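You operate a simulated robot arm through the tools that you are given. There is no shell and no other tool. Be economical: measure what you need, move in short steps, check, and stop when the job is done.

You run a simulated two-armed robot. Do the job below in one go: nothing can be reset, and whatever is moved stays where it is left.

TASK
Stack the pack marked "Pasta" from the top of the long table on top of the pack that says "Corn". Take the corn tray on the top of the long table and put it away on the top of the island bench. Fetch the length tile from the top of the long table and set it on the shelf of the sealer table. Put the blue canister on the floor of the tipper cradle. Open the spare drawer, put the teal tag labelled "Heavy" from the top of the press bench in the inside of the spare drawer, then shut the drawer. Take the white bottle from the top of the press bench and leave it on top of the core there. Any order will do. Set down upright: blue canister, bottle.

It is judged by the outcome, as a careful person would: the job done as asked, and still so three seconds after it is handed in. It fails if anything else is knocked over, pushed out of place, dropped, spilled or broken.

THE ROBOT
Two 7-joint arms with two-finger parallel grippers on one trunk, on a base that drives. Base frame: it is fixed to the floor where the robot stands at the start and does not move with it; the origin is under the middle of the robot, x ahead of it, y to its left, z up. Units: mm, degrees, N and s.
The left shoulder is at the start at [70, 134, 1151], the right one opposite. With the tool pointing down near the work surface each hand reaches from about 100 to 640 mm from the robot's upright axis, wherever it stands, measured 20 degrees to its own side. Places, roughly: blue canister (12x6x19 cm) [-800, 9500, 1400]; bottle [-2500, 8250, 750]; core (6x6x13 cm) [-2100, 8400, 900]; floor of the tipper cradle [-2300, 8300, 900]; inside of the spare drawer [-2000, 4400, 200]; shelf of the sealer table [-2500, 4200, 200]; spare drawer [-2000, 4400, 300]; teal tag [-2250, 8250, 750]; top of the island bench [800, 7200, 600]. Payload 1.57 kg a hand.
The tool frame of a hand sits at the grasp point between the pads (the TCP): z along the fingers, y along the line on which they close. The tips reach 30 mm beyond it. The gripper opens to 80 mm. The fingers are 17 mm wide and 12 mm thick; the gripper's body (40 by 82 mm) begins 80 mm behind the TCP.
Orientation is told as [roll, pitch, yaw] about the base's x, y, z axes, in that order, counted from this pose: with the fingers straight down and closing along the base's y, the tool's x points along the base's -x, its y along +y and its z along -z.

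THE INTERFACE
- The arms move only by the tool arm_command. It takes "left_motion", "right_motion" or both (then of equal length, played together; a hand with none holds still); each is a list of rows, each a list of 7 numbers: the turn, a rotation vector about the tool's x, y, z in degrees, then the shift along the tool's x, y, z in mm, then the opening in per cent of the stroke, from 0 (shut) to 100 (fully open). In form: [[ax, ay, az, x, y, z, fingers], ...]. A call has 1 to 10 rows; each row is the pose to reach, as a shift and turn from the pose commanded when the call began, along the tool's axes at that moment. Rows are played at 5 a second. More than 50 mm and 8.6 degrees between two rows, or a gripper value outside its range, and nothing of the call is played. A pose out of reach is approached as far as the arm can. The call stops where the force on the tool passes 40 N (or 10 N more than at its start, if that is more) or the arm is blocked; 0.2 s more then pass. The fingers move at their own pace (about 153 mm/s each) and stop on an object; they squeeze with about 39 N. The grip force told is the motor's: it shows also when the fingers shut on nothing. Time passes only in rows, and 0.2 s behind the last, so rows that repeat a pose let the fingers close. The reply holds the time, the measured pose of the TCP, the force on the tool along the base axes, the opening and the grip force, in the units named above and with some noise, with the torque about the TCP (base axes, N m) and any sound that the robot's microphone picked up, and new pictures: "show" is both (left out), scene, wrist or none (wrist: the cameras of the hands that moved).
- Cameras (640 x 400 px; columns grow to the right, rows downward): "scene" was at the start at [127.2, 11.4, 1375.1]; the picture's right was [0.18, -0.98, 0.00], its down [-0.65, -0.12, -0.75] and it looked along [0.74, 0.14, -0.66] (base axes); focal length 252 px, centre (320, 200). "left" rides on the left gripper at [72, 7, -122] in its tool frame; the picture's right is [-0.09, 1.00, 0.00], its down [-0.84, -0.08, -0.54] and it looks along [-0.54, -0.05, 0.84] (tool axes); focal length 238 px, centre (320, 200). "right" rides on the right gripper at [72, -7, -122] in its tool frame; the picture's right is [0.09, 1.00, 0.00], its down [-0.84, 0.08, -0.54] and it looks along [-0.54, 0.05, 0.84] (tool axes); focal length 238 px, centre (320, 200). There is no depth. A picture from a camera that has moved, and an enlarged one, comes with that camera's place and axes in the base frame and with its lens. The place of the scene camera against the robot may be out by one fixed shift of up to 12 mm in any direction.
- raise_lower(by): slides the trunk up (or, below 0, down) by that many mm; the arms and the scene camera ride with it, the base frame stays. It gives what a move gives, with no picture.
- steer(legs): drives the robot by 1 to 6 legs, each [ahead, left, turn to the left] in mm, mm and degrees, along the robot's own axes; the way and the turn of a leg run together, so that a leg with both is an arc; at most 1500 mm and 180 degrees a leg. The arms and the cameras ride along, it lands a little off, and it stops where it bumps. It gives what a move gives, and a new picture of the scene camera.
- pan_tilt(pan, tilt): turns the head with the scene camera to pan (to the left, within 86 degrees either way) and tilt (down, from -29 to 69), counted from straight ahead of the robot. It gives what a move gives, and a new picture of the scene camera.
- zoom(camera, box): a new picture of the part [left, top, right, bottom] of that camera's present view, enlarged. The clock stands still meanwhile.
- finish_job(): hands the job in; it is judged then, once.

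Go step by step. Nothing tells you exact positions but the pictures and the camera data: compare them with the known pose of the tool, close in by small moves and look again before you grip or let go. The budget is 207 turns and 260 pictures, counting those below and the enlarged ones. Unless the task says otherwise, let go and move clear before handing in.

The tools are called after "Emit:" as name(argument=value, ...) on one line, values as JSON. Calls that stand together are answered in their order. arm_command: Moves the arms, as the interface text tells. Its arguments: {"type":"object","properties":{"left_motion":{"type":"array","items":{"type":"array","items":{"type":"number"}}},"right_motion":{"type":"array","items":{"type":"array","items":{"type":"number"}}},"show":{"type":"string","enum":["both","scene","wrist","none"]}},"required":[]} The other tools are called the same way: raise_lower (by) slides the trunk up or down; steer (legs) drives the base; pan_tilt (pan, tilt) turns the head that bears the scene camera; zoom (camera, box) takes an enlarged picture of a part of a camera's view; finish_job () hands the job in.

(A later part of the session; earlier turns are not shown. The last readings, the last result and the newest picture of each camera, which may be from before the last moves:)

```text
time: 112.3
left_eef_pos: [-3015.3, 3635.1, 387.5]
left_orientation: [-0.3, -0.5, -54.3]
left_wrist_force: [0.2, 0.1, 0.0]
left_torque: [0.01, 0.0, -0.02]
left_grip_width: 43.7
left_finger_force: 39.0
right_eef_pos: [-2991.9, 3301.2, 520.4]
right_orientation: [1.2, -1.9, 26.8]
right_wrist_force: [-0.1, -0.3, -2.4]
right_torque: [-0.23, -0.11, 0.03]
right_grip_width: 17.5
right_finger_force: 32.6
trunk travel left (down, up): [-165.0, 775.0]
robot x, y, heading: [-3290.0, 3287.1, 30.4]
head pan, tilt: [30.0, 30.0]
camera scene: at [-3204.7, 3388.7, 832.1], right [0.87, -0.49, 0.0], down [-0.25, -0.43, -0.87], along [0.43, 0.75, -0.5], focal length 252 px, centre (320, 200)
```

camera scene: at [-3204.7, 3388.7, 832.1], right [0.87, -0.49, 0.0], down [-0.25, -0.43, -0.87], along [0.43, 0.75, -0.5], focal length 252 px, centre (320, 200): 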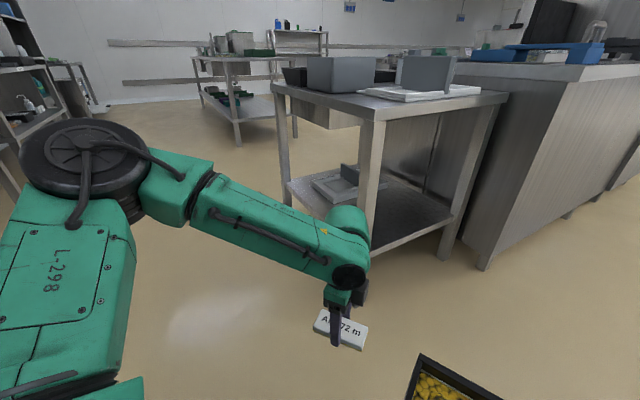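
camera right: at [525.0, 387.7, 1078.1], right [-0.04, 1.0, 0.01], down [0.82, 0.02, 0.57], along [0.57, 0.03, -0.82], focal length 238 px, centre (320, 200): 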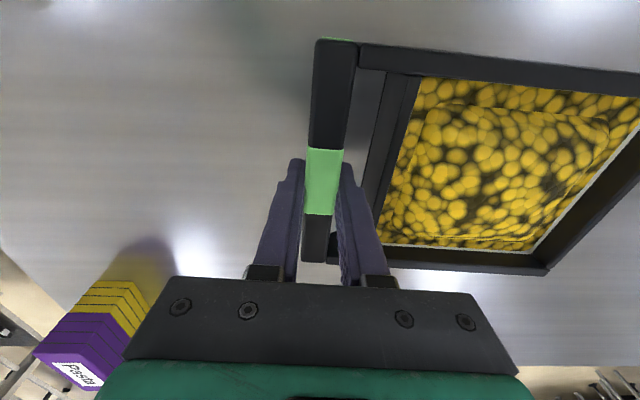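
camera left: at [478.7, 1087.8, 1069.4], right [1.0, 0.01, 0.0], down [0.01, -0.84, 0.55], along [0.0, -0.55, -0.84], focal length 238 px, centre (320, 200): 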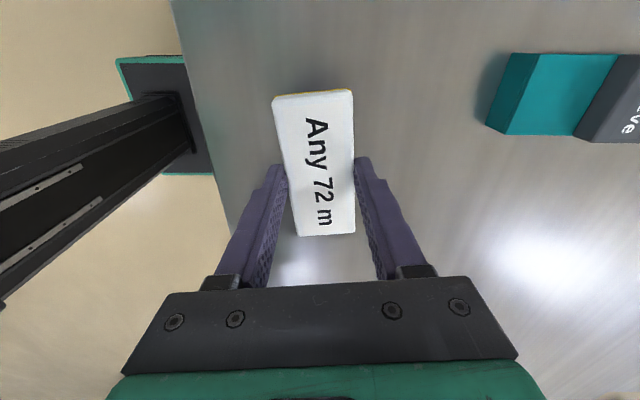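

The tile hand sits at robot offset (275, 348). I lower it to clear the table top, go to a stage point left of the table, and look again.

Emit:
raise_lower(by=-65)

Emit:
steer(legs=[[243, 292, -0.5]])

Emit:
pan_tilt(pan=10, tilt=40)

```text
time: 113.3
left_eef_pos: [-3015.5, 3634.7, 322.4]
left_orientation: [-0.2, -0.5, -54.5]
left_wrist_force: [-0.3, -0.1, -0.5]
left_torque: [-0.01, 0.0, 0.0]
left_grip_width: 43.5
left_finger_force: 39.2
right_eef_pos: [-2991.3, 3300.6, 455.4]
right_orientation: [1.2, -2.0, 27.0]
right_wrist_force: [-0.4, 0.9, -2.5]
right_torque: [-0.19, -0.12, -0.01]
right_grip_width: 17.6
right_finger_force: 32.2
trunk travel left (down, up): [-100.0, 840.0]
robot x, y, heading: [-3286.4, 3286.0, 30.8]
head pan, tilt: [30.0, 30.0]
```

```text
time: 115.7
left_eef_pos: [-2954.3, 4011.9, 322.6]
left_orientation: [-0.3, -0.5, -54.4]
left_wrist_force: [0.1, -0.4, -0.4]
left_torque: [-0.04, -0.01, -0.03]
left_grip_width: 43.6
left_finger_force: 39.0
right_eef_pos: [-2931.2, 3677.7, 457.2]
right_orientation: [1.0, -2.0, 26.9]
right_wrist_force: [-1.1, -0.3, -2.4]
right_torque: [-0.23, -0.15, 0.0]
right_grip_width: 17.8
right_finger_force: 32.4
trunk travel left (down, up): [-100.0, 840.0]
robot x, y, heading: [-3223.6, 3665.5, 30.5]
head pan, tilt: [30.0, 30.0]
camera scene: at [-3144.0, 3765.4, 767.1], right [0.87, -0.49, 0.0], down [-0.25, -0.44, -0.87], along [0.43, 0.75, -0.5], focal length 252 px, centre (320, 200)
```

scene: 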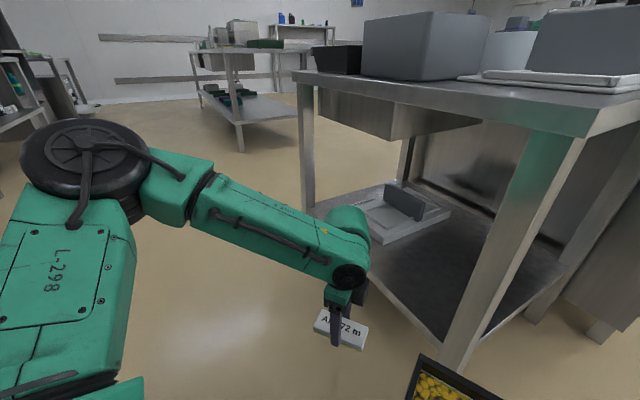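

```text
time: 116.6
left_eef_pos: [-2954.3, 4011.5, 321.3]
left_orientation: [-0.3, -0.6, -54.4]
left_wrist_force: [0.0, -0.1, 0.1]
left_torque: [-0.04, 0.02, 0.01]
left_grip_width: 43.6
left_finger_force: 38.8
right_eef_pos: [-2930.7, 3678.3, 456.3]
right_orientation: [1.1, -2.0, 26.9]
right_wrist_force: [0.3, 0.3, -2.1]
right_torque: [-0.2, -0.11, 0.01]
right_grip_width: 17.8
right_finger_force: 32.9
trunk travel left (down, up): [-100.0, 840.0]
robot x, y, heading: [-3223.2, 3665.7, 30.3]
head pan, tilt: [10.0, 40.0]
camera scene: at [-3123.9, 3742.0, 751.8], right [0.65, -0.76, 0.0], down [-0.49, -0.42, -0.77], along [0.58, 0.5, -0.64], focal length 252 px, centre (320, 200)
```

scene: 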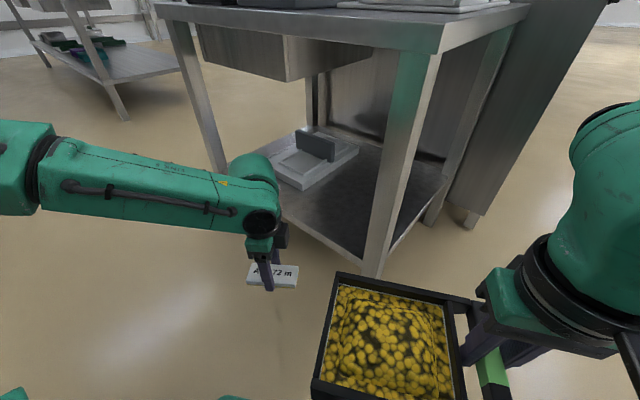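

The way in is clear. I slide the robot so the hand goes under the table top, over the shelf.

Emit:
steer(legs=[[261, -155, 0]])

Emit:
zoom(camera="left", box=[0, 0, 640, 400])

```text
time: 118.8
left_eef_pos: [-2655.3, 4016.9, 321.8]
left_orientation: [-0.3, -0.4, -53.9]
left_wrist_force: [0.2, 0.2, 0.4]
left_torque: [0.02, 0.0, 0.01]
left_grip_width: 43.7
left_finger_force: 38.7
right_eef_pos: [-2627.2, 3682.6, 456.5]
right_orientation: [1.0, -1.8, 27.3]
right_wrist_force: [-0.2, 0.5, -2.7]
right_torque: [-0.18, -0.11, -0.01]
right_grip_width: 18.0
right_finger_force: 32.1
trunk travel left (down, up): [-100.0, 840.0]
robot x, y, heading: [-2920.7, 3665.4, 31.3]
head pan, tilt: [10.0, 40.0]
stopped in leg 1: the robot was blocked; the commanded pose is now the measured one
camera scene: at [-2821.5, 3746.1, 751.8], right [0.66, -0.76, 0.0], down [-0.49, -0.42, -0.77], along [0.58, 0.5, -0.64], focal length 252 px, centre (320, 200)
```

scene: 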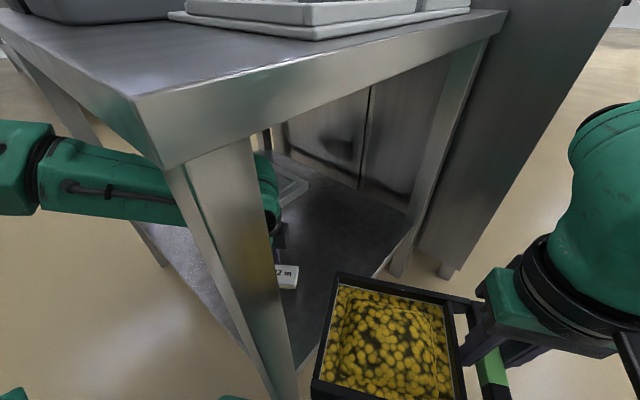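

```text
1.00 times, centred on (320, 200) of left
camera zoom: at [-2692.3, 4079.1, 443.7], right [0.86, 0.51, -0.01], down [0.43, -0.72, 0.55], along [0.28, -0.47, -0.84], focal length 238 px, centre (320, 200)
```

zoom: 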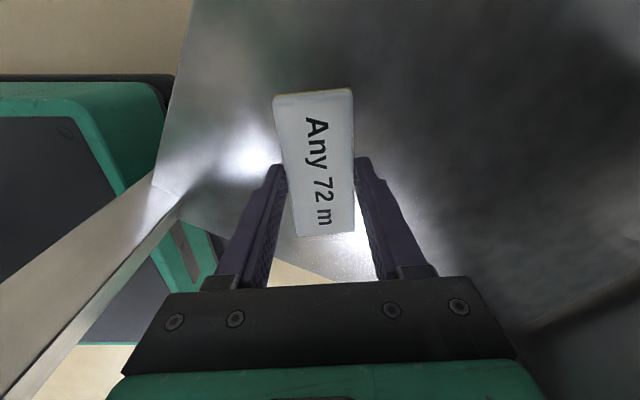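

I bumped lightly at the very end, but the hand is over the shelf where I want it. I lower gently with the arm until contact.

Emit:
arm_command(left_motion=[[0, 0, 0, 0, 0, 12, 0], [0, 0, 0, 0, 0, 24, 0], [0, 0, 0, 0, 0, 34, 0], [0, 0, 0, 0, 0, 40, 0]], show="wrist")

```text
time: 119.8
left_eef_pos: [-2655.1, 4015.9, 282.5]
left_orientation: [-0.1, -0.5, -54.0]
left_wrist_force: [-1.6, 0.7, 10.1]
left_torque: [0.12, 0.05, 0.02]
left_grip_width: 43.7
left_finger_force: 39.3
right_eef_pos: [-2627.8, 3681.2, 456.1]
right_orientation: [1.1, -2.0, 27.5]
right_wrist_force: [0.2, -0.5, -2.5]
right_torque: [-0.2, -0.13, -0.01]
right_grip_width: 17.9
right_finger_force: 32.5
trunk travel left (down, up): [-100.0, 840.0]
robot x, y, heading: [-2924.2, 3670.6, 30.9]
head pan, tilt: [10.0, 40.0]
camera left: at [-2692.6, 4078.2, 405.3], right [0.86, 0.51, 0.0], down [0.43, -0.72, 0.55], along [0.28, -0.47, -0.84], focal length 238 px, centre (320, 200)
```

left: 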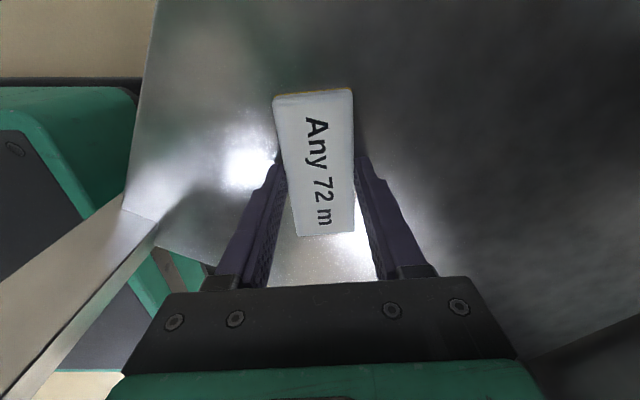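

Contact at z 282.5, so the tile rests on the shelf. I release and rise a little.

Emit:
arm_command(left_motion=[[0, 0, 0, 0, 0, 0, 60], [0, 0, 0, 0, 0, 0, 80], [0, 0, 0, 0, 0, -20, 90], [0, 0, 0, 0, 0, -50, 90]], show="wrist")

```text
time: 120.8
left_eef_pos: [-2655.7, 4016.7, 331.6]
left_orientation: [-0.4, -0.5, -53.9]
left_wrist_force: [-0.4, 1.0, 0.1]
left_torque: [0.01, 0.01, 0.06]
left_grip_width: 72.0
left_finger_force: 0.0
right_eef_pos: [-2626.7, 3683.3, 456.1]
right_orientation: [1.0, -2.1, 27.5]
right_wrist_force: [0.0, -0.3, -2.7]
right_torque: [-0.2, -0.1, 0.01]
right_grip_width: 18.0
right_finger_force: 32.2
trunk travel left (down, up): [-100.0, 840.0]
robot x, y, heading: [-2923.9, 3666.0, 31.0]
head pan, tilt: [10.0, 40.0]
camera left: at [-2693.3, 4080.0, 454.0], right [0.86, 0.51, -0.01], down [0.43, -0.72, 0.55], along [0.28, -0.47, -0.84], focal length 238 px, centre (320, 200)
```

left: 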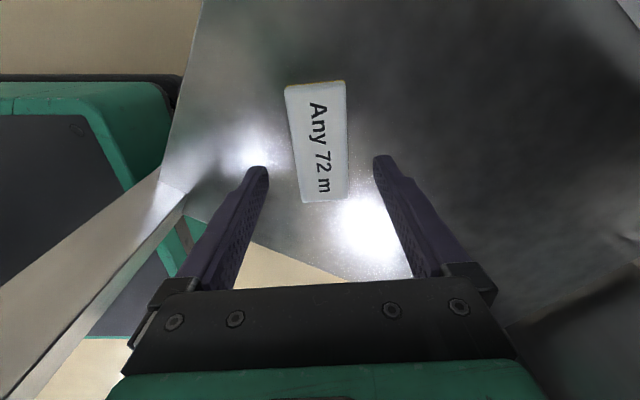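

The tile lies flat on the shelf. I back out to the left, raise the trunk, and turn to look north.

Emit:
steer(legs=[[-275, 165, 0], [-150, 100, 0]])

Emit:
raise_lower(by=400)

Emit:
raise_lower(by=225)

Emit:
pan_tilt(pan=30, tilt=20)

```text
time: 124.0
left_eef_pos: [-3155.6, 4026.7, 331.7]
left_orientation: [-0.3, -0.4, -53.0]
left_wrist_force: [-0.4, 1.0, -0.3]
left_torque: [0.0, 0.0, 0.0]
left_grip_width: 72.2
left_finger_force: 0.0
right_eef_pos: [-3120.3, 3694.0, 456.3]
right_orientation: [1.0, -2.0, 28.3]
right_wrist_force: [-0.2, -1.2, -2.8]
right_torque: [-0.21, -0.09, -0.04]
right_grip_width: 17.9
right_finger_force: 32.3
trunk travel left (down, up): [-100.0, 840.0]
robot x, y, heading: [-3417.0, 3672.8, 32.1]
head pan, tilt: [10.0, 40.0]
camera scene: at [-3316.1, 3753.3, 751.8], right [0.67, -0.74, 0.0], down [-0.48, -0.43, -0.77], along [0.57, 0.51, -0.64], focal length 252 px, centre (320, 200)
```

scene: 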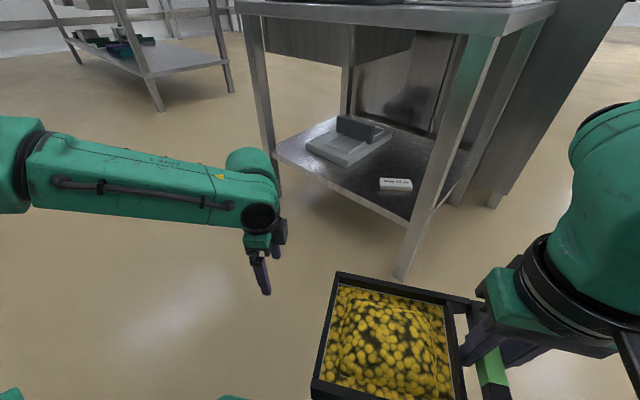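

```text
time: 127.8
left_eef_pos: [-3155.2, 4027.7, 732.5]
left_orientation: [-0.3, -0.6, -53.0]
left_wrist_force: [-0.2, -0.3, 0.9]
left_torque: [0.02, -0.02, 0.0]
left_grip_width: 71.8
left_finger_force: 0.0
right_eef_pos: [-3121.3, 3694.1, 856.0]
right_orientation: [1.0, -2.0, 28.4]
right_wrist_force: [0.1, 0.7, -2.9]
right_torque: [-0.2, -0.13, 0.03]
right_grip_width: 18.0
right_finger_force: 32.7
trunk travel left (down, up): [-500.0, 440.0]
robot x, y, heading: [-3412.9, 3675.1, 31.7]
head pan, tilt: [10.0, 40.0]
```

```text
time: 130.2
left_eef_pos: [-3154.3, 4027.7, 956.2]
left_orientation: [-0.3, -0.6, -53.0]
left_wrist_force: [0.3, 0.4, -0.4]
left_torque: [-0.02, 0.04, 0.0]
left_grip_width: 72.0
left_finger_force: 0.0
right_eef_pos: [-3121.1, 3694.0, 1081.4]
right_orientation: [0.9, -2.0, 28.3]
right_wrist_force: [-0.4, -0.2, -1.9]
right_torque: [-0.19, -0.12, -0.02]
right_grip_width: 17.6
right_finger_force: 33.1
trunk travel left (down, up): [-725.0, 215.0]
robot x, y, heading: [-3416.1, 3673.8, 31.9]
head pan, tilt: [10.0, 40.0]
```

```text
time: 131.0
left_eef_pos: [-3155.1, 4026.8, 957.6]
left_orientation: [-0.3, -0.5, -52.9]
left_wrist_force: [0.7, -0.1, -0.8]
left_torque: [0.02, -0.01, 0.01]
left_grip_width: 72.2
left_finger_force: 0.0
right_eef_pos: [-3120.0, 3693.5, 1080.3]
right_orientation: [1.0, -1.9, 28.3]
right_wrist_force: [0.3, -0.1, -3.1]
right_torque: [-0.16, -0.13, 0.01]
right_grip_width: 17.9
right_finger_force: 32.5
trunk travel left (down, up): [-725.0, 215.0]
robot x, y, heading: [-3413.7, 3675.7, 31.9]
head pan, tilt: [30.0, 20.0]
camera scene: at [-3335.3, 3778.7, 1408.1], right [0.88, -0.47, 0.0], down [-0.16, -0.3, -0.94], along [0.44, 0.83, -0.34], focal length 252 px, centre (320, 200)
```

scene: 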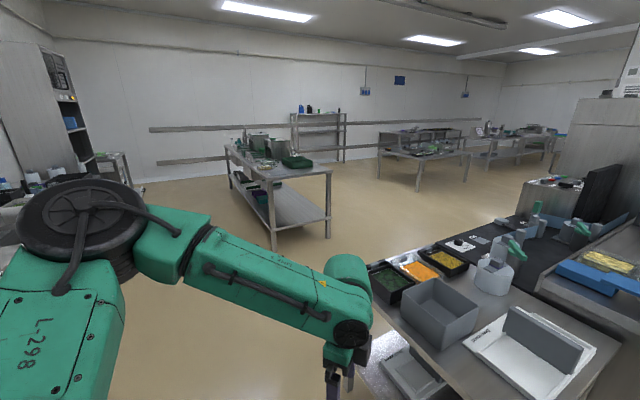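

I can see the island bench ahead right (around (770, 7280)), the long press bench starting at y ≈ 6080. I drive north, then east between the sealer line and the press bench.

Emit:
steer(legs=[[430, 690, 0], [430, 690, 0]])

Emit:
pan_tilt(pan=-25, tilt=20)

```text
time: 139.3
left_eef_pos: [-3125.1, 5639.9, 958.0]
left_orientation: [-0.4, -0.5, -54.1]
left_wrist_force: [0.0, -0.3, 0.0]
left_torque: [-0.01, -0.04, 0.02]
left_grip_width: 71.7
left_finger_force: 0.0
right_eef_pos: [-3097.0, 5305.2, 1081.4]
right_orientation: [1.1, -2.0, 27.2]
right_wrist_force: [0.1, 0.0, -2.8]
right_torque: [-0.19, -0.14, 0.01]
right_grip_width: 17.9
right_finger_force: 32.2
trunk travel left (down, up): [-725.0, 215.0]
robot x, y, heading: [-3393.6, 5292.5, 30.7]
head pan, tilt: [30.0, 20.0]
camera scene: at [-3309.6, 5394.8, 1408.2], right [0.87, -0.49, 0.0], down [-0.17, -0.3, -0.94], along [0.46, 0.82, -0.34], focal length 252 px, centre (320, 200)
```

scene: 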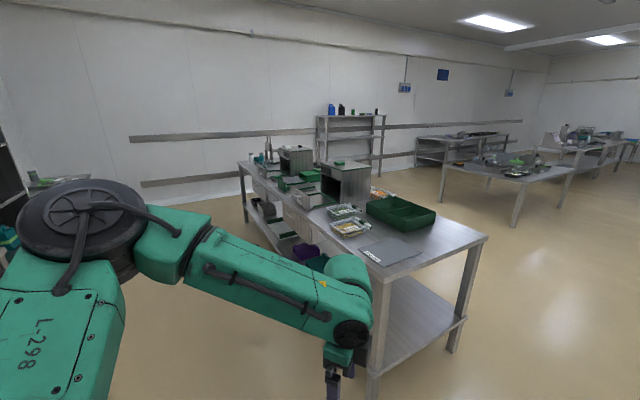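

```text
time: 140.5
left_eef_pos: [-3124.4, 5640.2, 957.1]
left_orientation: [-0.3, -0.5, -54.1]
left_wrist_force: [0.3, -0.3, 0.0]
left_torque: [0.01, 0.02, -0.04]
left_grip_width: 72.0
left_finger_force: 0.0
right_eef_pos: [-3096.4, 5306.4, 1079.9]
right_orientation: [1.0, -2.0, 27.2]
right_wrist_force: [0.0, -0.3, -2.5]
right_torque: [-0.26, -0.11, -0.04]
right_grip_width: 17.9
right_finger_force: 32.7
trunk travel left (down, up): [-725.0, 215.0]
robot x, y, heading: [-3391.9, 5290.5, 30.8]
head pan, tilt: [-25.0, 20.0]
camera scene: at [-3262.4, 5323.6, 1408.2], right [0.1, -0.99, 0.0], down [-0.34, -0.03, -0.94], along [0.93, 0.1, -0.34], focal length 252 px, centre (320, 200)
```

scene: 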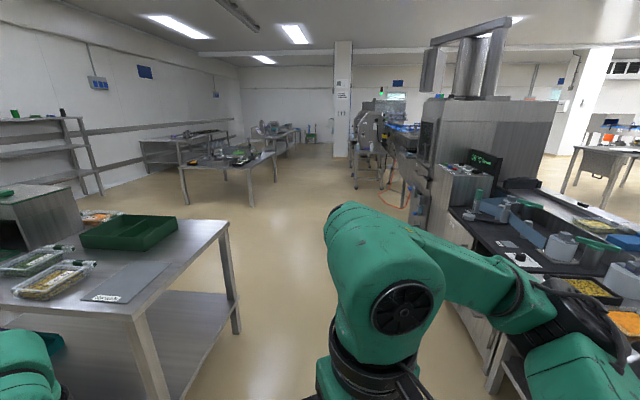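

The lane between is about 1.4 m wide. I turn east and drive through, then bear left toward the island bench (x 150…1550, y 6700…7750).

Emit:
steer(legs=[[0, 0, -31], [1400, 90, 0], [850, 0, 0], [800, 900, 0]])

Emit:
pan_tilt(pan=20, tilt=25)

```text
time: 159.0
left_eef_pos: [152.2, 6309.9, 957.1]
left_orientation: [-0.2, -0.5, -87.7]
left_wrist_force: [-0.2, -0.6, -1.3]
left_torque: [-0.04, -0.01, -0.01]
left_grip_width: 72.1
left_finger_force: 0.1
right_eef_pos: [-9.8, 6017.5, 1081.6]
right_orientation: [1.0, -2.1, -6.5]
right_wrist_force: [0.0, -0.2, -1.6]
right_torque: [-0.21, -0.02, -0.02]
right_grip_width: 18.0
right_finger_force: 32.5
trunk travel left (down, up): [-725.0, 215.0]
robot x, y, heading: [-264.0, 6169.8, -3.1]
head pan, tilt: [-25.0, 20.0]
camera scene: at [-137.8, 6118.4, 1408.2], right [-0.47, -0.88, 0.0], down [-0.3, 0.16, -0.94], along [0.83, -0.44, -0.34], focal length 252 px, centre (320, 200)
```

scene: 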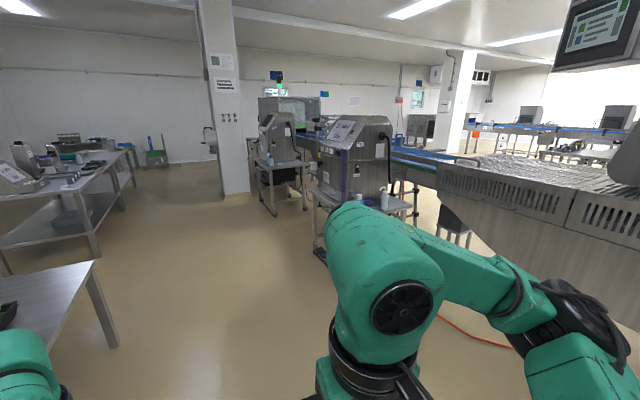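

```text
time: 160.1
left_eef_pos: [152.4, 6310.6, 956.8]
left_orientation: [-0.4, -0.5, -87.7]
left_wrist_force: [0.5, 1.0, -0.6]
left_torque: [0.0, 0.0, 0.01]
left_grip_width: 71.8
left_finger_force: 0.0
right_eef_pos: [-9.9, 6016.6, 1080.2]
right_orientation: [1.1, -2.0, -6.4]
right_wrist_force: [-0.2, 0.5, -3.1]
right_torque: [-0.22, 0.02, -0.01]
right_grip_width: 17.8
right_finger_force: 32.1
trunk travel left (down, up): [-725.0, 215.0]
robot x, y, heading: [-264.8, 6166.9, -2.9]
head pan, tilt: [20.0, 25.0]
camera scene: at [-131.8, 6189.2, 1400.1], right [0.29, -0.96, 0.0], down [-0.4, -0.12, -0.91], along [0.87, 0.27, -0.42], focal length 252 px, centre (320, 200)
```

scene: 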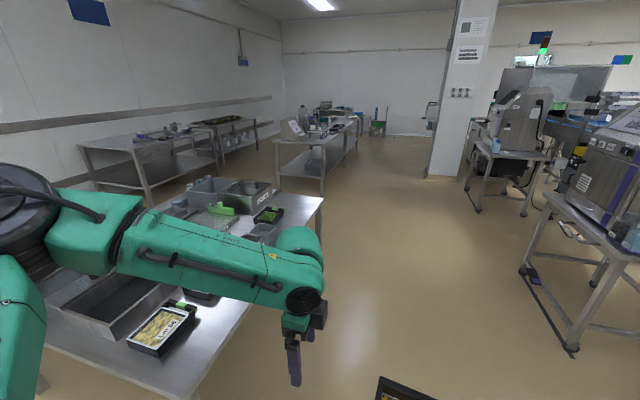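

The bench's south edge runs at y ≈ 6660 from x ≈ 130 to 1460, with free room along it. I go along it and face north.

Emit:
steer(legs=[[1150, 0, 0], [0, 0, 93]])

Emit:
pan_tilt(pan=0, tilt=40)

```text
time: 170.0
left_eef_pos: [738.9, 6512.2, 957.5]
left_orientation: [-0.3, -0.6, 6.0]
left_wrist_force: [1.1, 0.8, 0.2]
left_torque: [-0.01, -0.01, 0.0]
left_grip_width: 72.4
left_finger_force: 0.0
right_eef_pos: [1042.0, 6369.7, 1080.7]
right_orientation: [1.0, -1.9, 87.2]
right_wrist_force: [-1.2, -0.6, -2.9]
right_torque: [0.0, -0.22, 0.01]
right_grip_width: 17.7
right_finger_force: 32.1
trunk travel left (down, up): [-725.0, 215.0]
robot x, y, heading: [906.8, 6107.4, 90.8]
head pan, tilt: [20.0, 25.0]
camera scene: at [866.9, 6238.1, 1400.1], right [0.93, 0.36, 0.0], down [0.15, -0.4, -0.91], along [-0.32, 0.85, -0.42], focal length 252 px, centre (320, 200)
```

scene: 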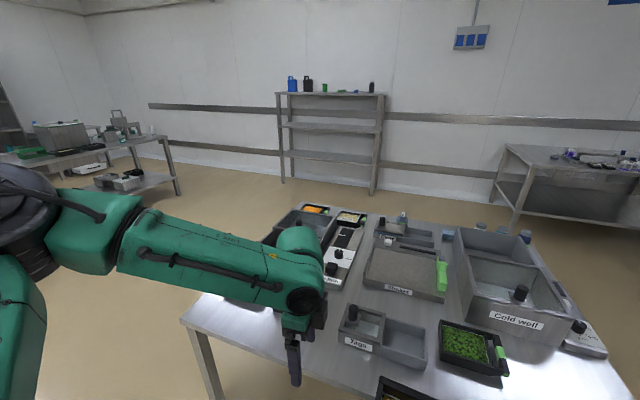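

```text
time: 170.8
left_eef_pos: [738.1, 6512.0, 958.1]
left_orientation: [-0.4, -0.5, 5.9]
left_wrist_force: [-0.3, 0.0, 0.5]
left_torque: [0.0, -0.04, -0.01]
left_grip_width: 72.2
left_finger_force: 0.1
right_eef_pos: [1041.8, 6367.8, 1080.6]
right_orientation: [1.0, -1.9, 87.1]
right_wrist_force: [-0.1, -0.4, -2.9]
right_torque: [0.0, -0.28, 0.0]
right_grip_width: 17.7
right_finger_force: 32.4
trunk travel left (down, up): [-725.0, 215.0]
robot x, y, heading: [907.4, 6105.1, 90.7]
head pan, tilt: [0.0, 40.0]
camera scene: at [898.2, 6237.0, 1376.8], right [1.0, 0.01, 0.0], down [0.01, -0.64, -0.77], along [-0.01, 0.77, -0.64], focal length 252 px, centre (320, 200)
```

scene: 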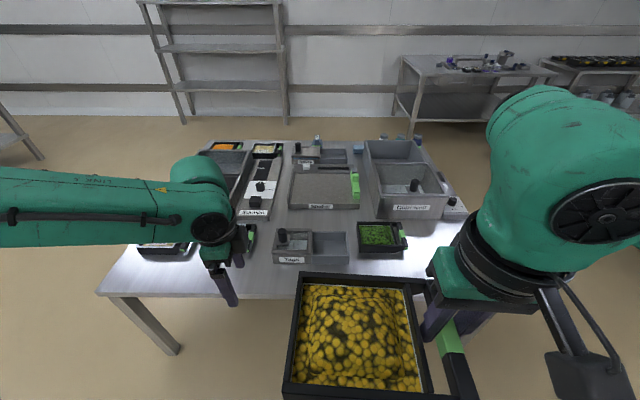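

There is free room at the right end of the bench, right of the green tray. I move right and look at it squarely.

Emit:
steer(legs=[[100, -340, 0]])

Emit:
pan_tilt(pan=0, tilt=48)

```text
time: 173.2
left_eef_pos: [1079.2, 6621.1, 956.2]
left_orientation: [-0.3, -0.6, 5.6]
left_wrist_force: [-0.1, 0.0, 0.7]
left_torque: [0.01, 0.02, 0.02]
left_grip_width: 72.0
left_finger_force: 0.1
right_eef_pos: [1381.3, 6474.4, 1081.4]
right_orientation: [1.0, -1.9, 86.9]
right_wrist_force: [0.2, 0.0, -2.6]
right_torque: [0.05, -0.26, -0.02]
right_grip_width: 17.7
right_finger_force: 32.7
trunk travel left (down, up): [-725.0, 215.0]
robot x, y, heading: [1244.1, 6213.5, 90.4]
head pan, tilt: [0.0, 40.0]
camera scene: at [1236.9, 6344.4, 1376.8], right [1.0, 0.01, 0.0], down [0.01, -0.64, -0.77], along [-0.01, 0.77, -0.64], focal length 252 px, centre (320, 200)
```

scene: 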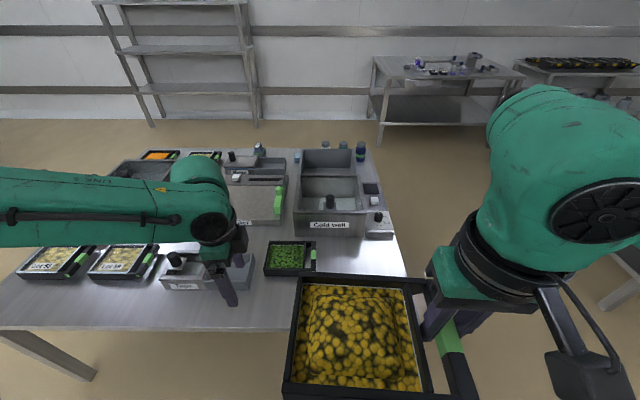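

```text
time: 173.8
left_eef_pos: [1080.5, 6620.2, 957.4]
left_orientation: [-0.2, -0.6, 5.7]
left_wrist_force: [0.3, -0.1, -1.5]
left_torque: [-0.01, 0.0, -0.02]
left_grip_width: 71.8
left_finger_force: 0.0
right_eef_pos: [1382.5, 6476.0, 1081.2]
right_orientation: [0.9, -1.9, 86.9]
right_wrist_force: [0.9, -0.5, -2.3]
right_torque: [0.01, -0.21, 0.0]
right_grip_width: 17.6
right_finger_force: 33.3
trunk travel left (down, up): [-725.0, 215.0]
robot x, y, heading: [1245.7, 6213.6, 90.4]
head pan, tilt: [0.0, 48.0]
camera scene: at [1238.4, 6338.6, 1365.4], right [1.0, 0.01, 0.0], down [0.01, -0.74, -0.67], along [-0.01, 0.67, -0.74], focal length 252 px, centre (320, 200)
```

scene: 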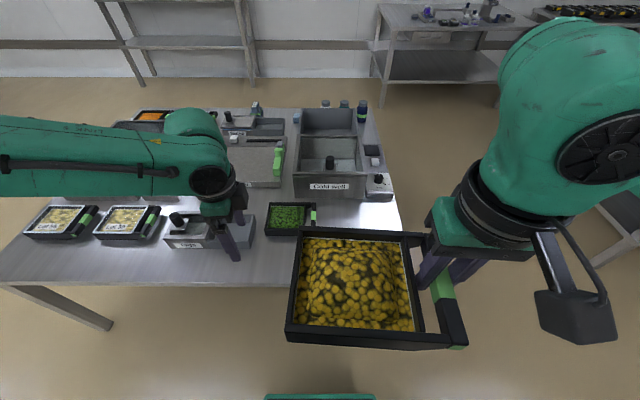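

The free spot is right of the green tray and in front of the cold well, centred near (1350, 6820). I draw the left hand back, close in, and lower the trunk some.

Emit:
arm_command(left_motion=[[0, 0, 0, 0, -40, -20, 100], [0, 0, 0, 0, -80, -50, 100], [0, 0, 0, 0, -120, -80, 100], [0, 0, 0, 0, -150, -100, 100]], show="none")

Emit:
steer(legs=[[140, -65, 0]])

Emit:
arm_command(right_motion=[[0, 0, 0, -40, 0, 0, 0], [0, 0, 0, -80, 0, 0, 0], [0, 0, 0, -120, 0, 10, 0], [0, 0, 0, -150, 0, 30, 0], [0, 0, 0, -180, 0, 60, 0], [0, 0, 0, -200, 0, 90, 0]], show="both")

```text
time: 174.8
left_eef_pos: [1097.3, 6480.4, 1072.0]
left_orientation: [-0.3, -0.6, 5.6]
left_wrist_force: [-0.1, -0.6, -0.3]
left_torque: [0.02, 0.02, -0.01]
left_grip_width: 79.8
left_finger_force: 0.0
left hand out of reach, approached as far as the arm can: row 3, 4
right_eef_pos: [1380.9, 6474.1, 1082.7]
right_orientation: [1.1, -2.0, 86.9]
right_wrist_force: [-0.4, 0.3, -3.0]
right_torque: [0.02, -0.25, 0.05]
right_grip_width: 17.8
right_finger_force: 32.3
trunk travel left (down, up): [-725.0, 215.0]
robot x, y, heading: [1243.3, 6214.2, 90.5]
head pan, tilt: [0.0, 48.0]
```

```text
time: 176.2
left_eef_pos: [1161.5, 6619.3, 1071.7]
left_orientation: [-0.1, -0.6, 5.9]
left_wrist_force: [-0.6, 0.3, 0.1]
left_torque: [0.03, -0.01, 0.01]
left_grip_width: 79.6
left_finger_force: 0.0
right_eef_pos: [1442.8, 6612.6, 1081.8]
right_orientation: [1.0, -2.2, 87.2]
right_wrist_force: [-0.6, -0.3, -2.6]
right_torque: [-0.01, -0.22, -0.04]
right_grip_width: 17.9
right_finger_force: 32.5
trunk travel left (down, up): [-725.0, 215.0]
robot x, y, heading: [1310.8, 6350.0, 90.6]
head pan, tilt: [0.0, 48.0]
camera scene: at [1300.3, 6474.7, 1365.6], right [1.0, 0.01, 0.0], down [0.01, -0.74, -0.67], along [-0.01, 0.67, -0.74], focal length 252 px, centre (320, 200)
```

scene: 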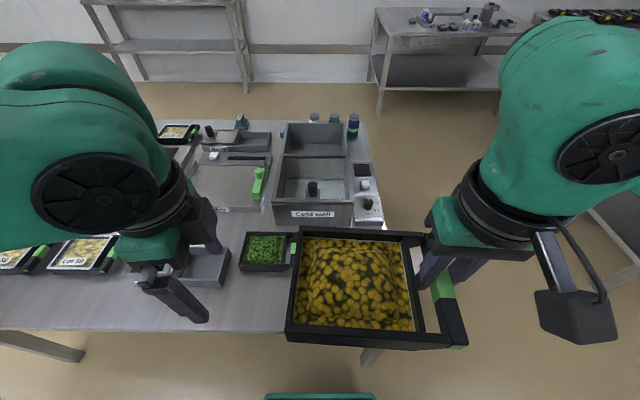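

```text
time: 177.6
left_eef_pos: [1161.9, 6623.8, 1069.8]
left_orientation: [-0.4, -0.5, 5.9]
left_wrist_force: [0.2, 0.2, -0.5]
left_torque: [-0.05, -0.02, 0.02]
left_grip_width: 80.2
left_finger_force: 0.0
right_eef_pos: [1452.4, 6821.3, 996.9]
right_orientation: [1.0, -1.9, 87.2]
right_wrist_force: [-0.3, 0.8, -2.5]
right_torque: [-0.03, -0.28, -0.01]
right_grip_width: 17.9
right_finger_force: 32.2
trunk travel left (down, up): [-725.0, 215.0]
robot x, y, heading: [1305.3, 6351.9, 90.7]
head pan, tilt: [0.0, 48.0]
camera scene: at [1301.4, 6478.5, 1365.2], right [1.0, 0.01, 0.0], down [0.01, -0.74, -0.67], along [-0.01, 0.67, -0.74], focal length 252 px, centre (320, 200)
camera right: at [1456.2, 6745.0, 1117.2], right [-1.0, -0.04, 0.01], down [-0.03, 0.82, 0.57], along [-0.04, 0.57, -0.82], focal length 238 px, centre (320, 200)
```

scene: 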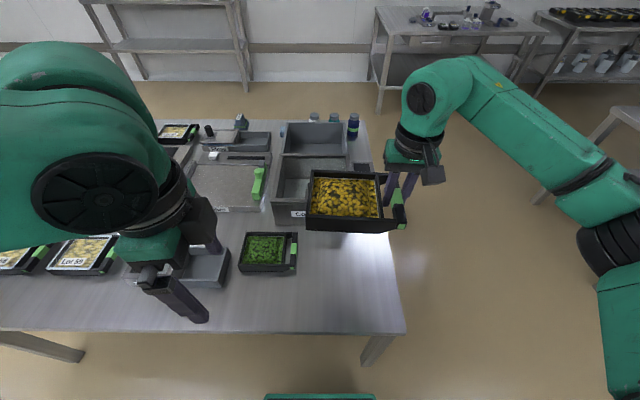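
right: 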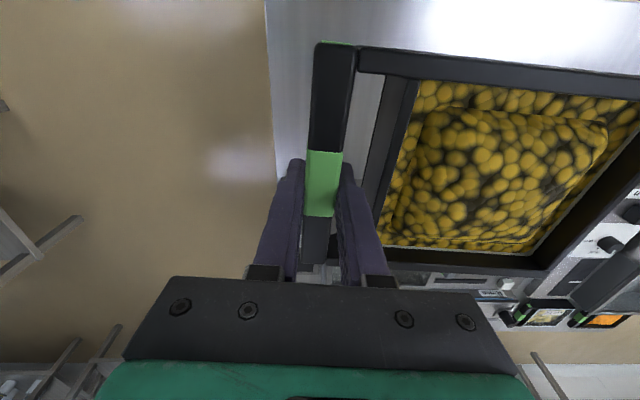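

The spot below is clear: x 1264–1462, y 6750–6890, with the bench edge at x ≈ 1515. I lower with the trunk.

Emit:
raise_lower(by=-220)

Emit:
pan_tilt(pan=-10, tilt=40)

```text
time: 180.0
left_eef_pos: [1161.8, 6621.4, 851.4]
left_orientation: [-0.3, -0.5, 5.9]
left_wrist_force: [0.4, -0.6, -0.1]
left_torque: [0.03, -0.02, -0.04]
left_grip_width: 80.2
left_finger_force: 0.0
right_eef_pos: [1451.9, 6820.2, 778.5]
right_orientation: [1.0, -1.9, 87.2]
right_wrist_force: [0.5, -0.2, -2.2]
right_torque: [0.0, -0.2, 0.0]
right_grip_width: 17.7
right_finger_force: 32.4
trunk travel left (down, up): [-505.0, 435.0]
robot x, y, heading: [1312.2, 6352.9, 90.6]
head pan, tilt: [0.0, 48.0]
```

```text
time: 180.7
left_eef_pos: [1161.9, 6620.8, 851.0]
left_orientation: [-0.4, -0.5, 5.9]
left_wrist_force: [0.4, 0.0, -0.1]
left_torque: [0.0, -0.01, 0.01]
left_grip_width: 80.1
left_finger_force: 0.0
right_eef_pos: [1451.9, 6820.0, 778.3]
right_orientation: [1.1, -1.9, 87.2]
right_wrist_force: [0.1, -1.4, -3.0]
right_torque: [0.02, -0.28, 0.0]
right_grip_width: 17.9
right_finger_force: 32.6
trunk travel left (down, up): [-505.0, 435.0]
robot x, y, heading: [1312.0, 6351.9, 90.7]
head pan, tilt: [-10.0, 40.0]
camera scene: at [1316.0, 6482.1, 1156.7], right [0.99, -0.16, 0.0], down [-0.1, -0.64, -0.77], along [0.12, 0.76, -0.64], focal length 252 px, centre (320, 200)
```

scene: 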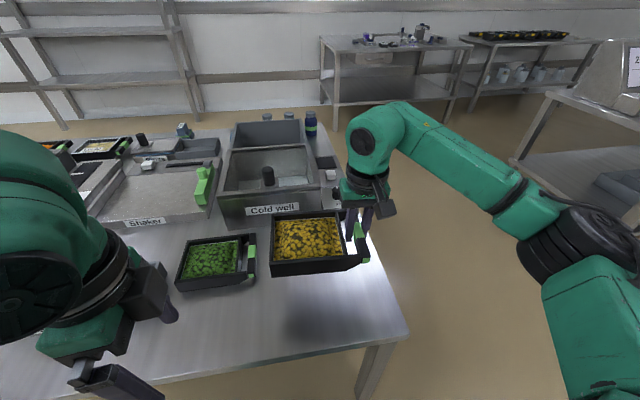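

About 110 mm to go. I lower in stages, watching the force.

Emit:
arm_command(right_motion=[[0, 0, 0, 0, 0, 25, 0], [0, 0, 0, 0, 0, 50, 0], [0, 0, 0, 0, 0, 70, 0], [0, 0, 0, 0, 0, 80, 0]], show="scene")

```text
time: 181.7
left_eef_pos: [1161.5, 6621.4, 851.1]
left_orientation: [-0.4, -0.6, 5.9]
left_wrist_force: [-0.3, -0.1, -0.4]
left_torque: [0.02, 0.03, -0.02]
left_grip_width: 80.0
left_finger_force: 0.0
right_eef_pos: [1451.3, 6822.9, 698.7]
right_orientation: [1.0, -2.0, 87.2]
right_wrist_force: [-0.1, 1.0, -2.1]
right_torque: [-0.01, -0.26, 0.04]
right_grip_width: 17.9
right_finger_force: 32.5
trunk travel left (down, up): [-505.0, 435.0]
robot x, y, heading: [1308.5, 6350.8, 90.7]
head pan, tilt: [-10.0, 40.0]
camera scene: at [1316.0, 6482.2, 1156.8], right [0.99, -0.16, 0.0], down [-0.1, -0.63, -0.77], along [0.12, 0.76, -0.64], focal length 252 px, centre (320, 200)
```

scene: 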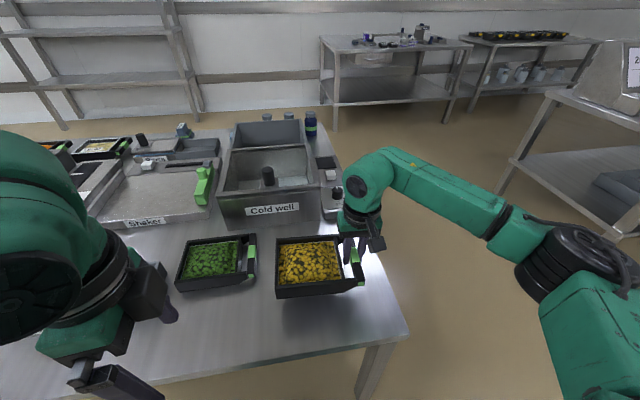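

Emit:
arm_command(right_motion=[[0, 0, 0, 0, 0, 6, 0], [0, 0, 0, 0, 0, 12, 0], [0, 0, 0, 0, 0, 18, 0], [0, 0, 0, 0, 0, 22, 0], [0, 0, 0, 0, 0, 26, 0]], show="scene")

```text
time: 182.9
left_eef_pos: [1160.9, 6621.5, 851.1]
left_orientation: [-0.5, -0.6, 5.9]
left_wrist_force: [-0.7, 0.9, 0.1]
left_torque: [-0.01, 0.02, 0.0]
left_grip_width: 79.9
left_finger_force: 0.1
right_eef_pos: [1448.7, 6824.4, 673.3]
right_orientation: [1.1, -1.9, 87.2]
right_wrist_force: [-0.2, 0.3, -1.9]
right_torque: [0.0, -0.27, 0.0]
right_grip_width: 17.9
right_finger_force: 32.3
trunk travel left (down, up): [-505.0, 435.0]
robot x, y, heading: [1310.5, 6351.4, 90.6]
head pan, tilt: [-10.0, 40.0]
camera scene: at [1316.1, 6482.2, 1156.8], right [0.99, -0.16, 0.0], down [-0.1, -0.63, -0.77], along [0.12, 0.76, -0.64], focal length 252 px, centre (320, 200)
```

scene: 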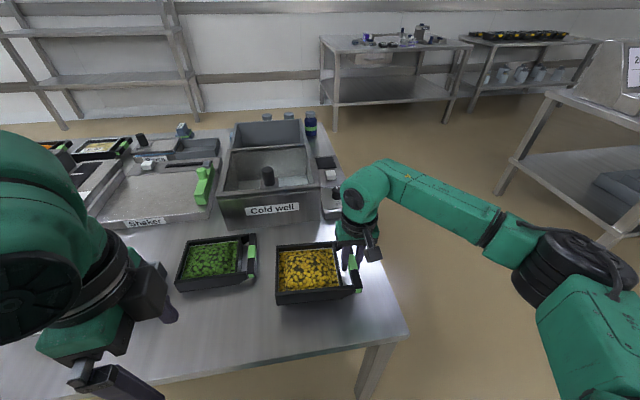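

Emit:
arm_command(right_motion=[[0, 0, 0, 0, 0, 4, 0], [0, 0, 0, 0, 0, 8, 0], [0, 0, 0, 0, 0, 12, 0], [0, 0, 0, 0, 0, 15, 0], [0, 0, 0, 0, 0, 18, 0]], show="none")

Emit:
zoom(camera="scene", box=[240, 200, 420, 330])

```text
time: 184.1
left_eef_pos: [1161.4, 6621.4, 851.6]
left_orientation: [-0.5, -0.5, 5.9]
left_wrist_force: [0.3, 0.3, -0.4]
left_torque: [-0.03, -0.03, 0.0]
left_grip_width: 80.0
left_finger_force: 0.0
right_eef_pos: [1447.5, 6824.7, 653.3]
right_orientation: [1.0, -1.8, 87.2]
right_wrist_force: [-0.1, 0.1, -3.8]
right_torque: [0.01, -0.21, 0.03]
right_grip_width: 17.7
right_finger_force: 32.2
trunk travel left (down, up): [-505.0, 435.0]
robot x, y, heading: [1312.5, 6349.7, 90.9]
head pan, tilt: [-10.0, 40.0]
```

```text
3.08 times, centred on (330, 265) of scene
camera zoom: at [1316.1, 6482.2, 1156.8], right [0.99, -0.16, 0.0], down [-0.1, -0.63, -0.77], along [0.12, 0.76, -0.64], focal length 777 px, centre (289, 0)
```

zoom: 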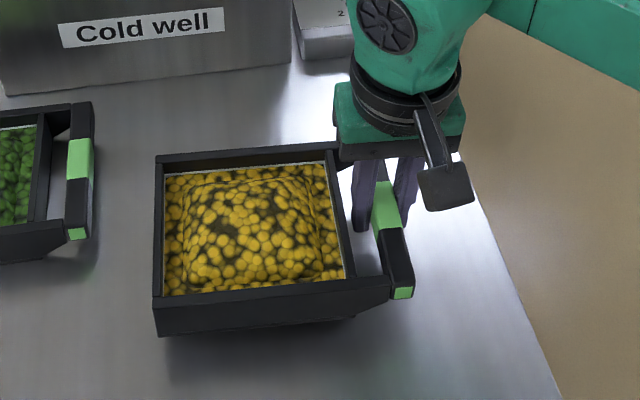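

Emit:
arm_command(right_motion=[[0, 0, 0, 0, 0, 3, 0], [0, 0, 0, 0, 0, 6, 0], [0, 0, 0, 0, 0, 9, 0], [0, 0, 0, 0, 0, 11, 0], [0, 0, 0, 0, 0, 13, 0]], show="none")

Emit:
zoom(camera="scene", box=[240, 200, 420, 330])

```text
time: 185.3
left_eef_pos: [1160.6, 6621.6, 851.5]
left_orientation: [-0.4, -0.4, 5.9]
left_wrist_force: [-0.6, 0.4, -0.1]
left_torque: [-0.05, 0.02, 0.0]
left_grip_width: 80.0
left_finger_force: 0.1
right_eef_pos: [1448.5, 6823.6, 644.1]
right_orientation: [1.0, -2.0, 87.3]
right_wrist_force: [-0.8, 0.6, -3.2]
right_torque: [0.01, -0.23, -0.01]
right_grip_width: 17.6
right_finger_force: 32.7
trunk travel left (down, up): [-505.0, 435.0]
robot x, y, heading: [1308.9, 6352.0, 90.8]
head pan, tilt: [-10.0, 40.0]
```

```text
3.08 times, centred on (330, 265) of scene
camera zoom: at [1316.2, 6482.1, 1156.8], right [0.99, -0.16, 0.0], down [-0.1, -0.63, -0.77], along [0.12, 0.76, -0.64], focal length 777 px, centre (289, 0)
```

zoom: 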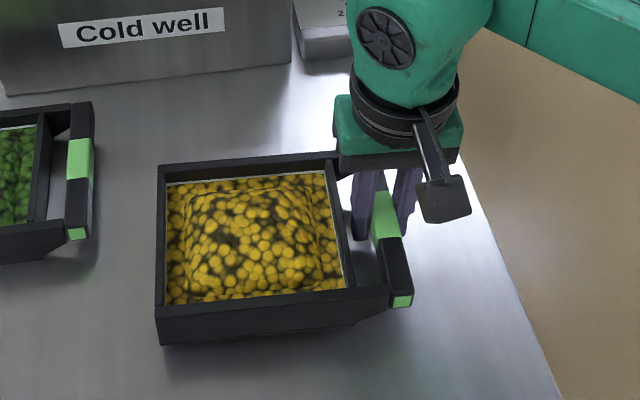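

Emit:
arm_command(right_motion=[[0, 0, 0, 0, 0, 3, 0], [0, 0, 0, 0, 0, 6, 0], [0, 0, 0, 0, 0, 9, 0], [0, 0, 0, 0, 0, 12, 0], [0, 0, 0, 0, 0, 12, 0]], show="none")

Emit:
zoom(camera="scene", box=[240, 200, 420, 330])

```text
time: 186.5
left_eef_pos: [1162.0, 6619.9, 852.2]
left_orientation: [-0.3, -0.5, 5.9]
left_wrist_force: [-0.4, 0.2, -0.2]
left_torque: [0.0, 0.02, 0.0]
left_grip_width: 80.3
left_finger_force: 0.0
right_eef_pos: [1449.1, 6825.3, 630.8]
right_orientation: [0.9, -2.0, 87.1]
right_wrist_force: [0.8, -0.3, 3.6]
right_torque: [-0.03, -0.4, 0.02]
right_grip_width: 17.8
right_finger_force: 32.8
trunk travel left (down, up): [-505.0, 435.0]
robot x, y, heading: [1307.8, 6354.2, 90.8]
head pan, tilt: [-10.0, 40.0]
```

```text
3.08 times, centred on (330, 265) of scene
camera zoom: at [1316.1, 6481.3, 1157.0], right [0.99, -0.16, 0.0], down [-0.1, -0.63, -0.77], along [0.12, 0.76, -0.64], focal length 777 px, centre (289, 0)
```

zoom: 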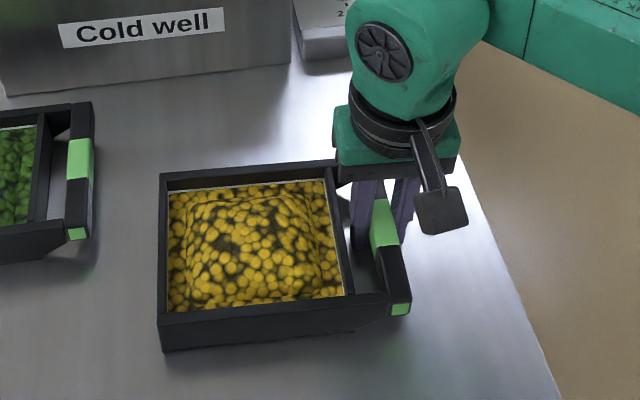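

Contact (force changed sign) at TCP 631: the tray rests on the bench. I open slightly and lift straight out.

Emit:
arm_command(right_motion=[[0, 0, 0, 0, 0, 0, 33], [0, 0, 0, 0, 0, 0, 33], [0, 0, 0, 0, 0, -15, 33], [0, 0, 0, 0, 0, -35, 33], [0, 0, 0, 0, 0, -70, 33], [0, 0, 0, 0, 0, -115, 33], [0, 0, 0, 0, 0, -160, 100]], show="both")

```text
time: 188.1
left_eef_pos: [1161.2, 6621.0, 851.5]
left_orientation: [-0.4, -0.5, 5.9]
left_wrist_force: [0.3, -0.3, 0.0]
left_torque: [0.01, 0.02, 0.02]
left_grip_width: 80.1
left_finger_force: 0.1
right_eef_pos: [1451.2, 6818.8, 790.8]
right_orientation: [1.0, -1.9, 87.1]
right_wrist_force: [-0.9, -0.3, 0.1]
right_torque: [-0.02, 0.03, -0.02]
right_grip_width: 80.1
right_finger_force: 0.0
trunk travel left (down, up): [-505.0, 435.0]
robot x, y, heading: [1310.3, 6349.9, 90.6]
head pan, tilt: [-10.0, 40.0]
camera scene: at [1315.7, 6481.2, 1156.8], right [0.99, -0.16, 0.0], down [-0.1, -0.63, -0.77], along [0.12, 0.76, -0.64], focal length 252 px, centre (320, 200)
camera right: at [1455.2, 6742.3, 911.3], right [-1.0, -0.04, 0.01], down [-0.03, 0.82, 0.57], along [-0.04, 0.57, -0.82], focal length 238 px, centre (320, 200)
```

scene: 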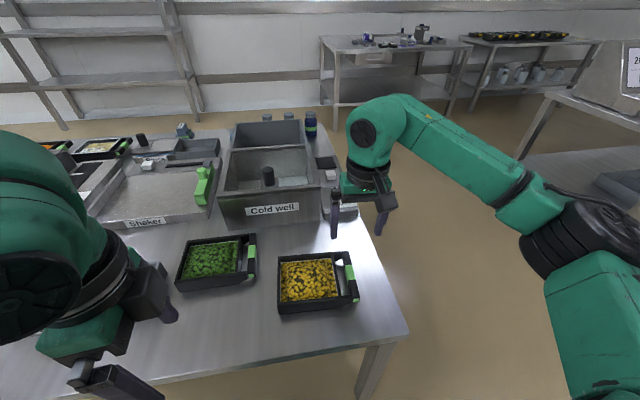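
right: 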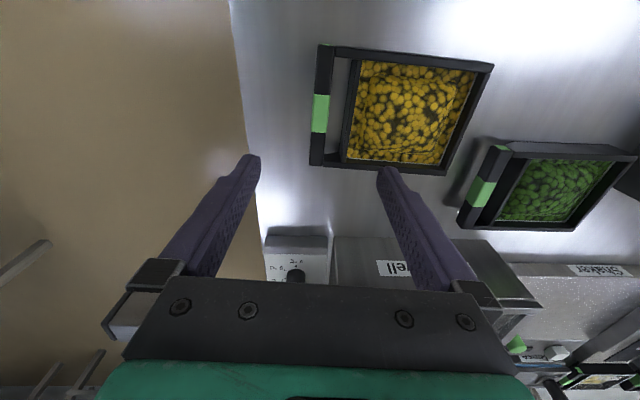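

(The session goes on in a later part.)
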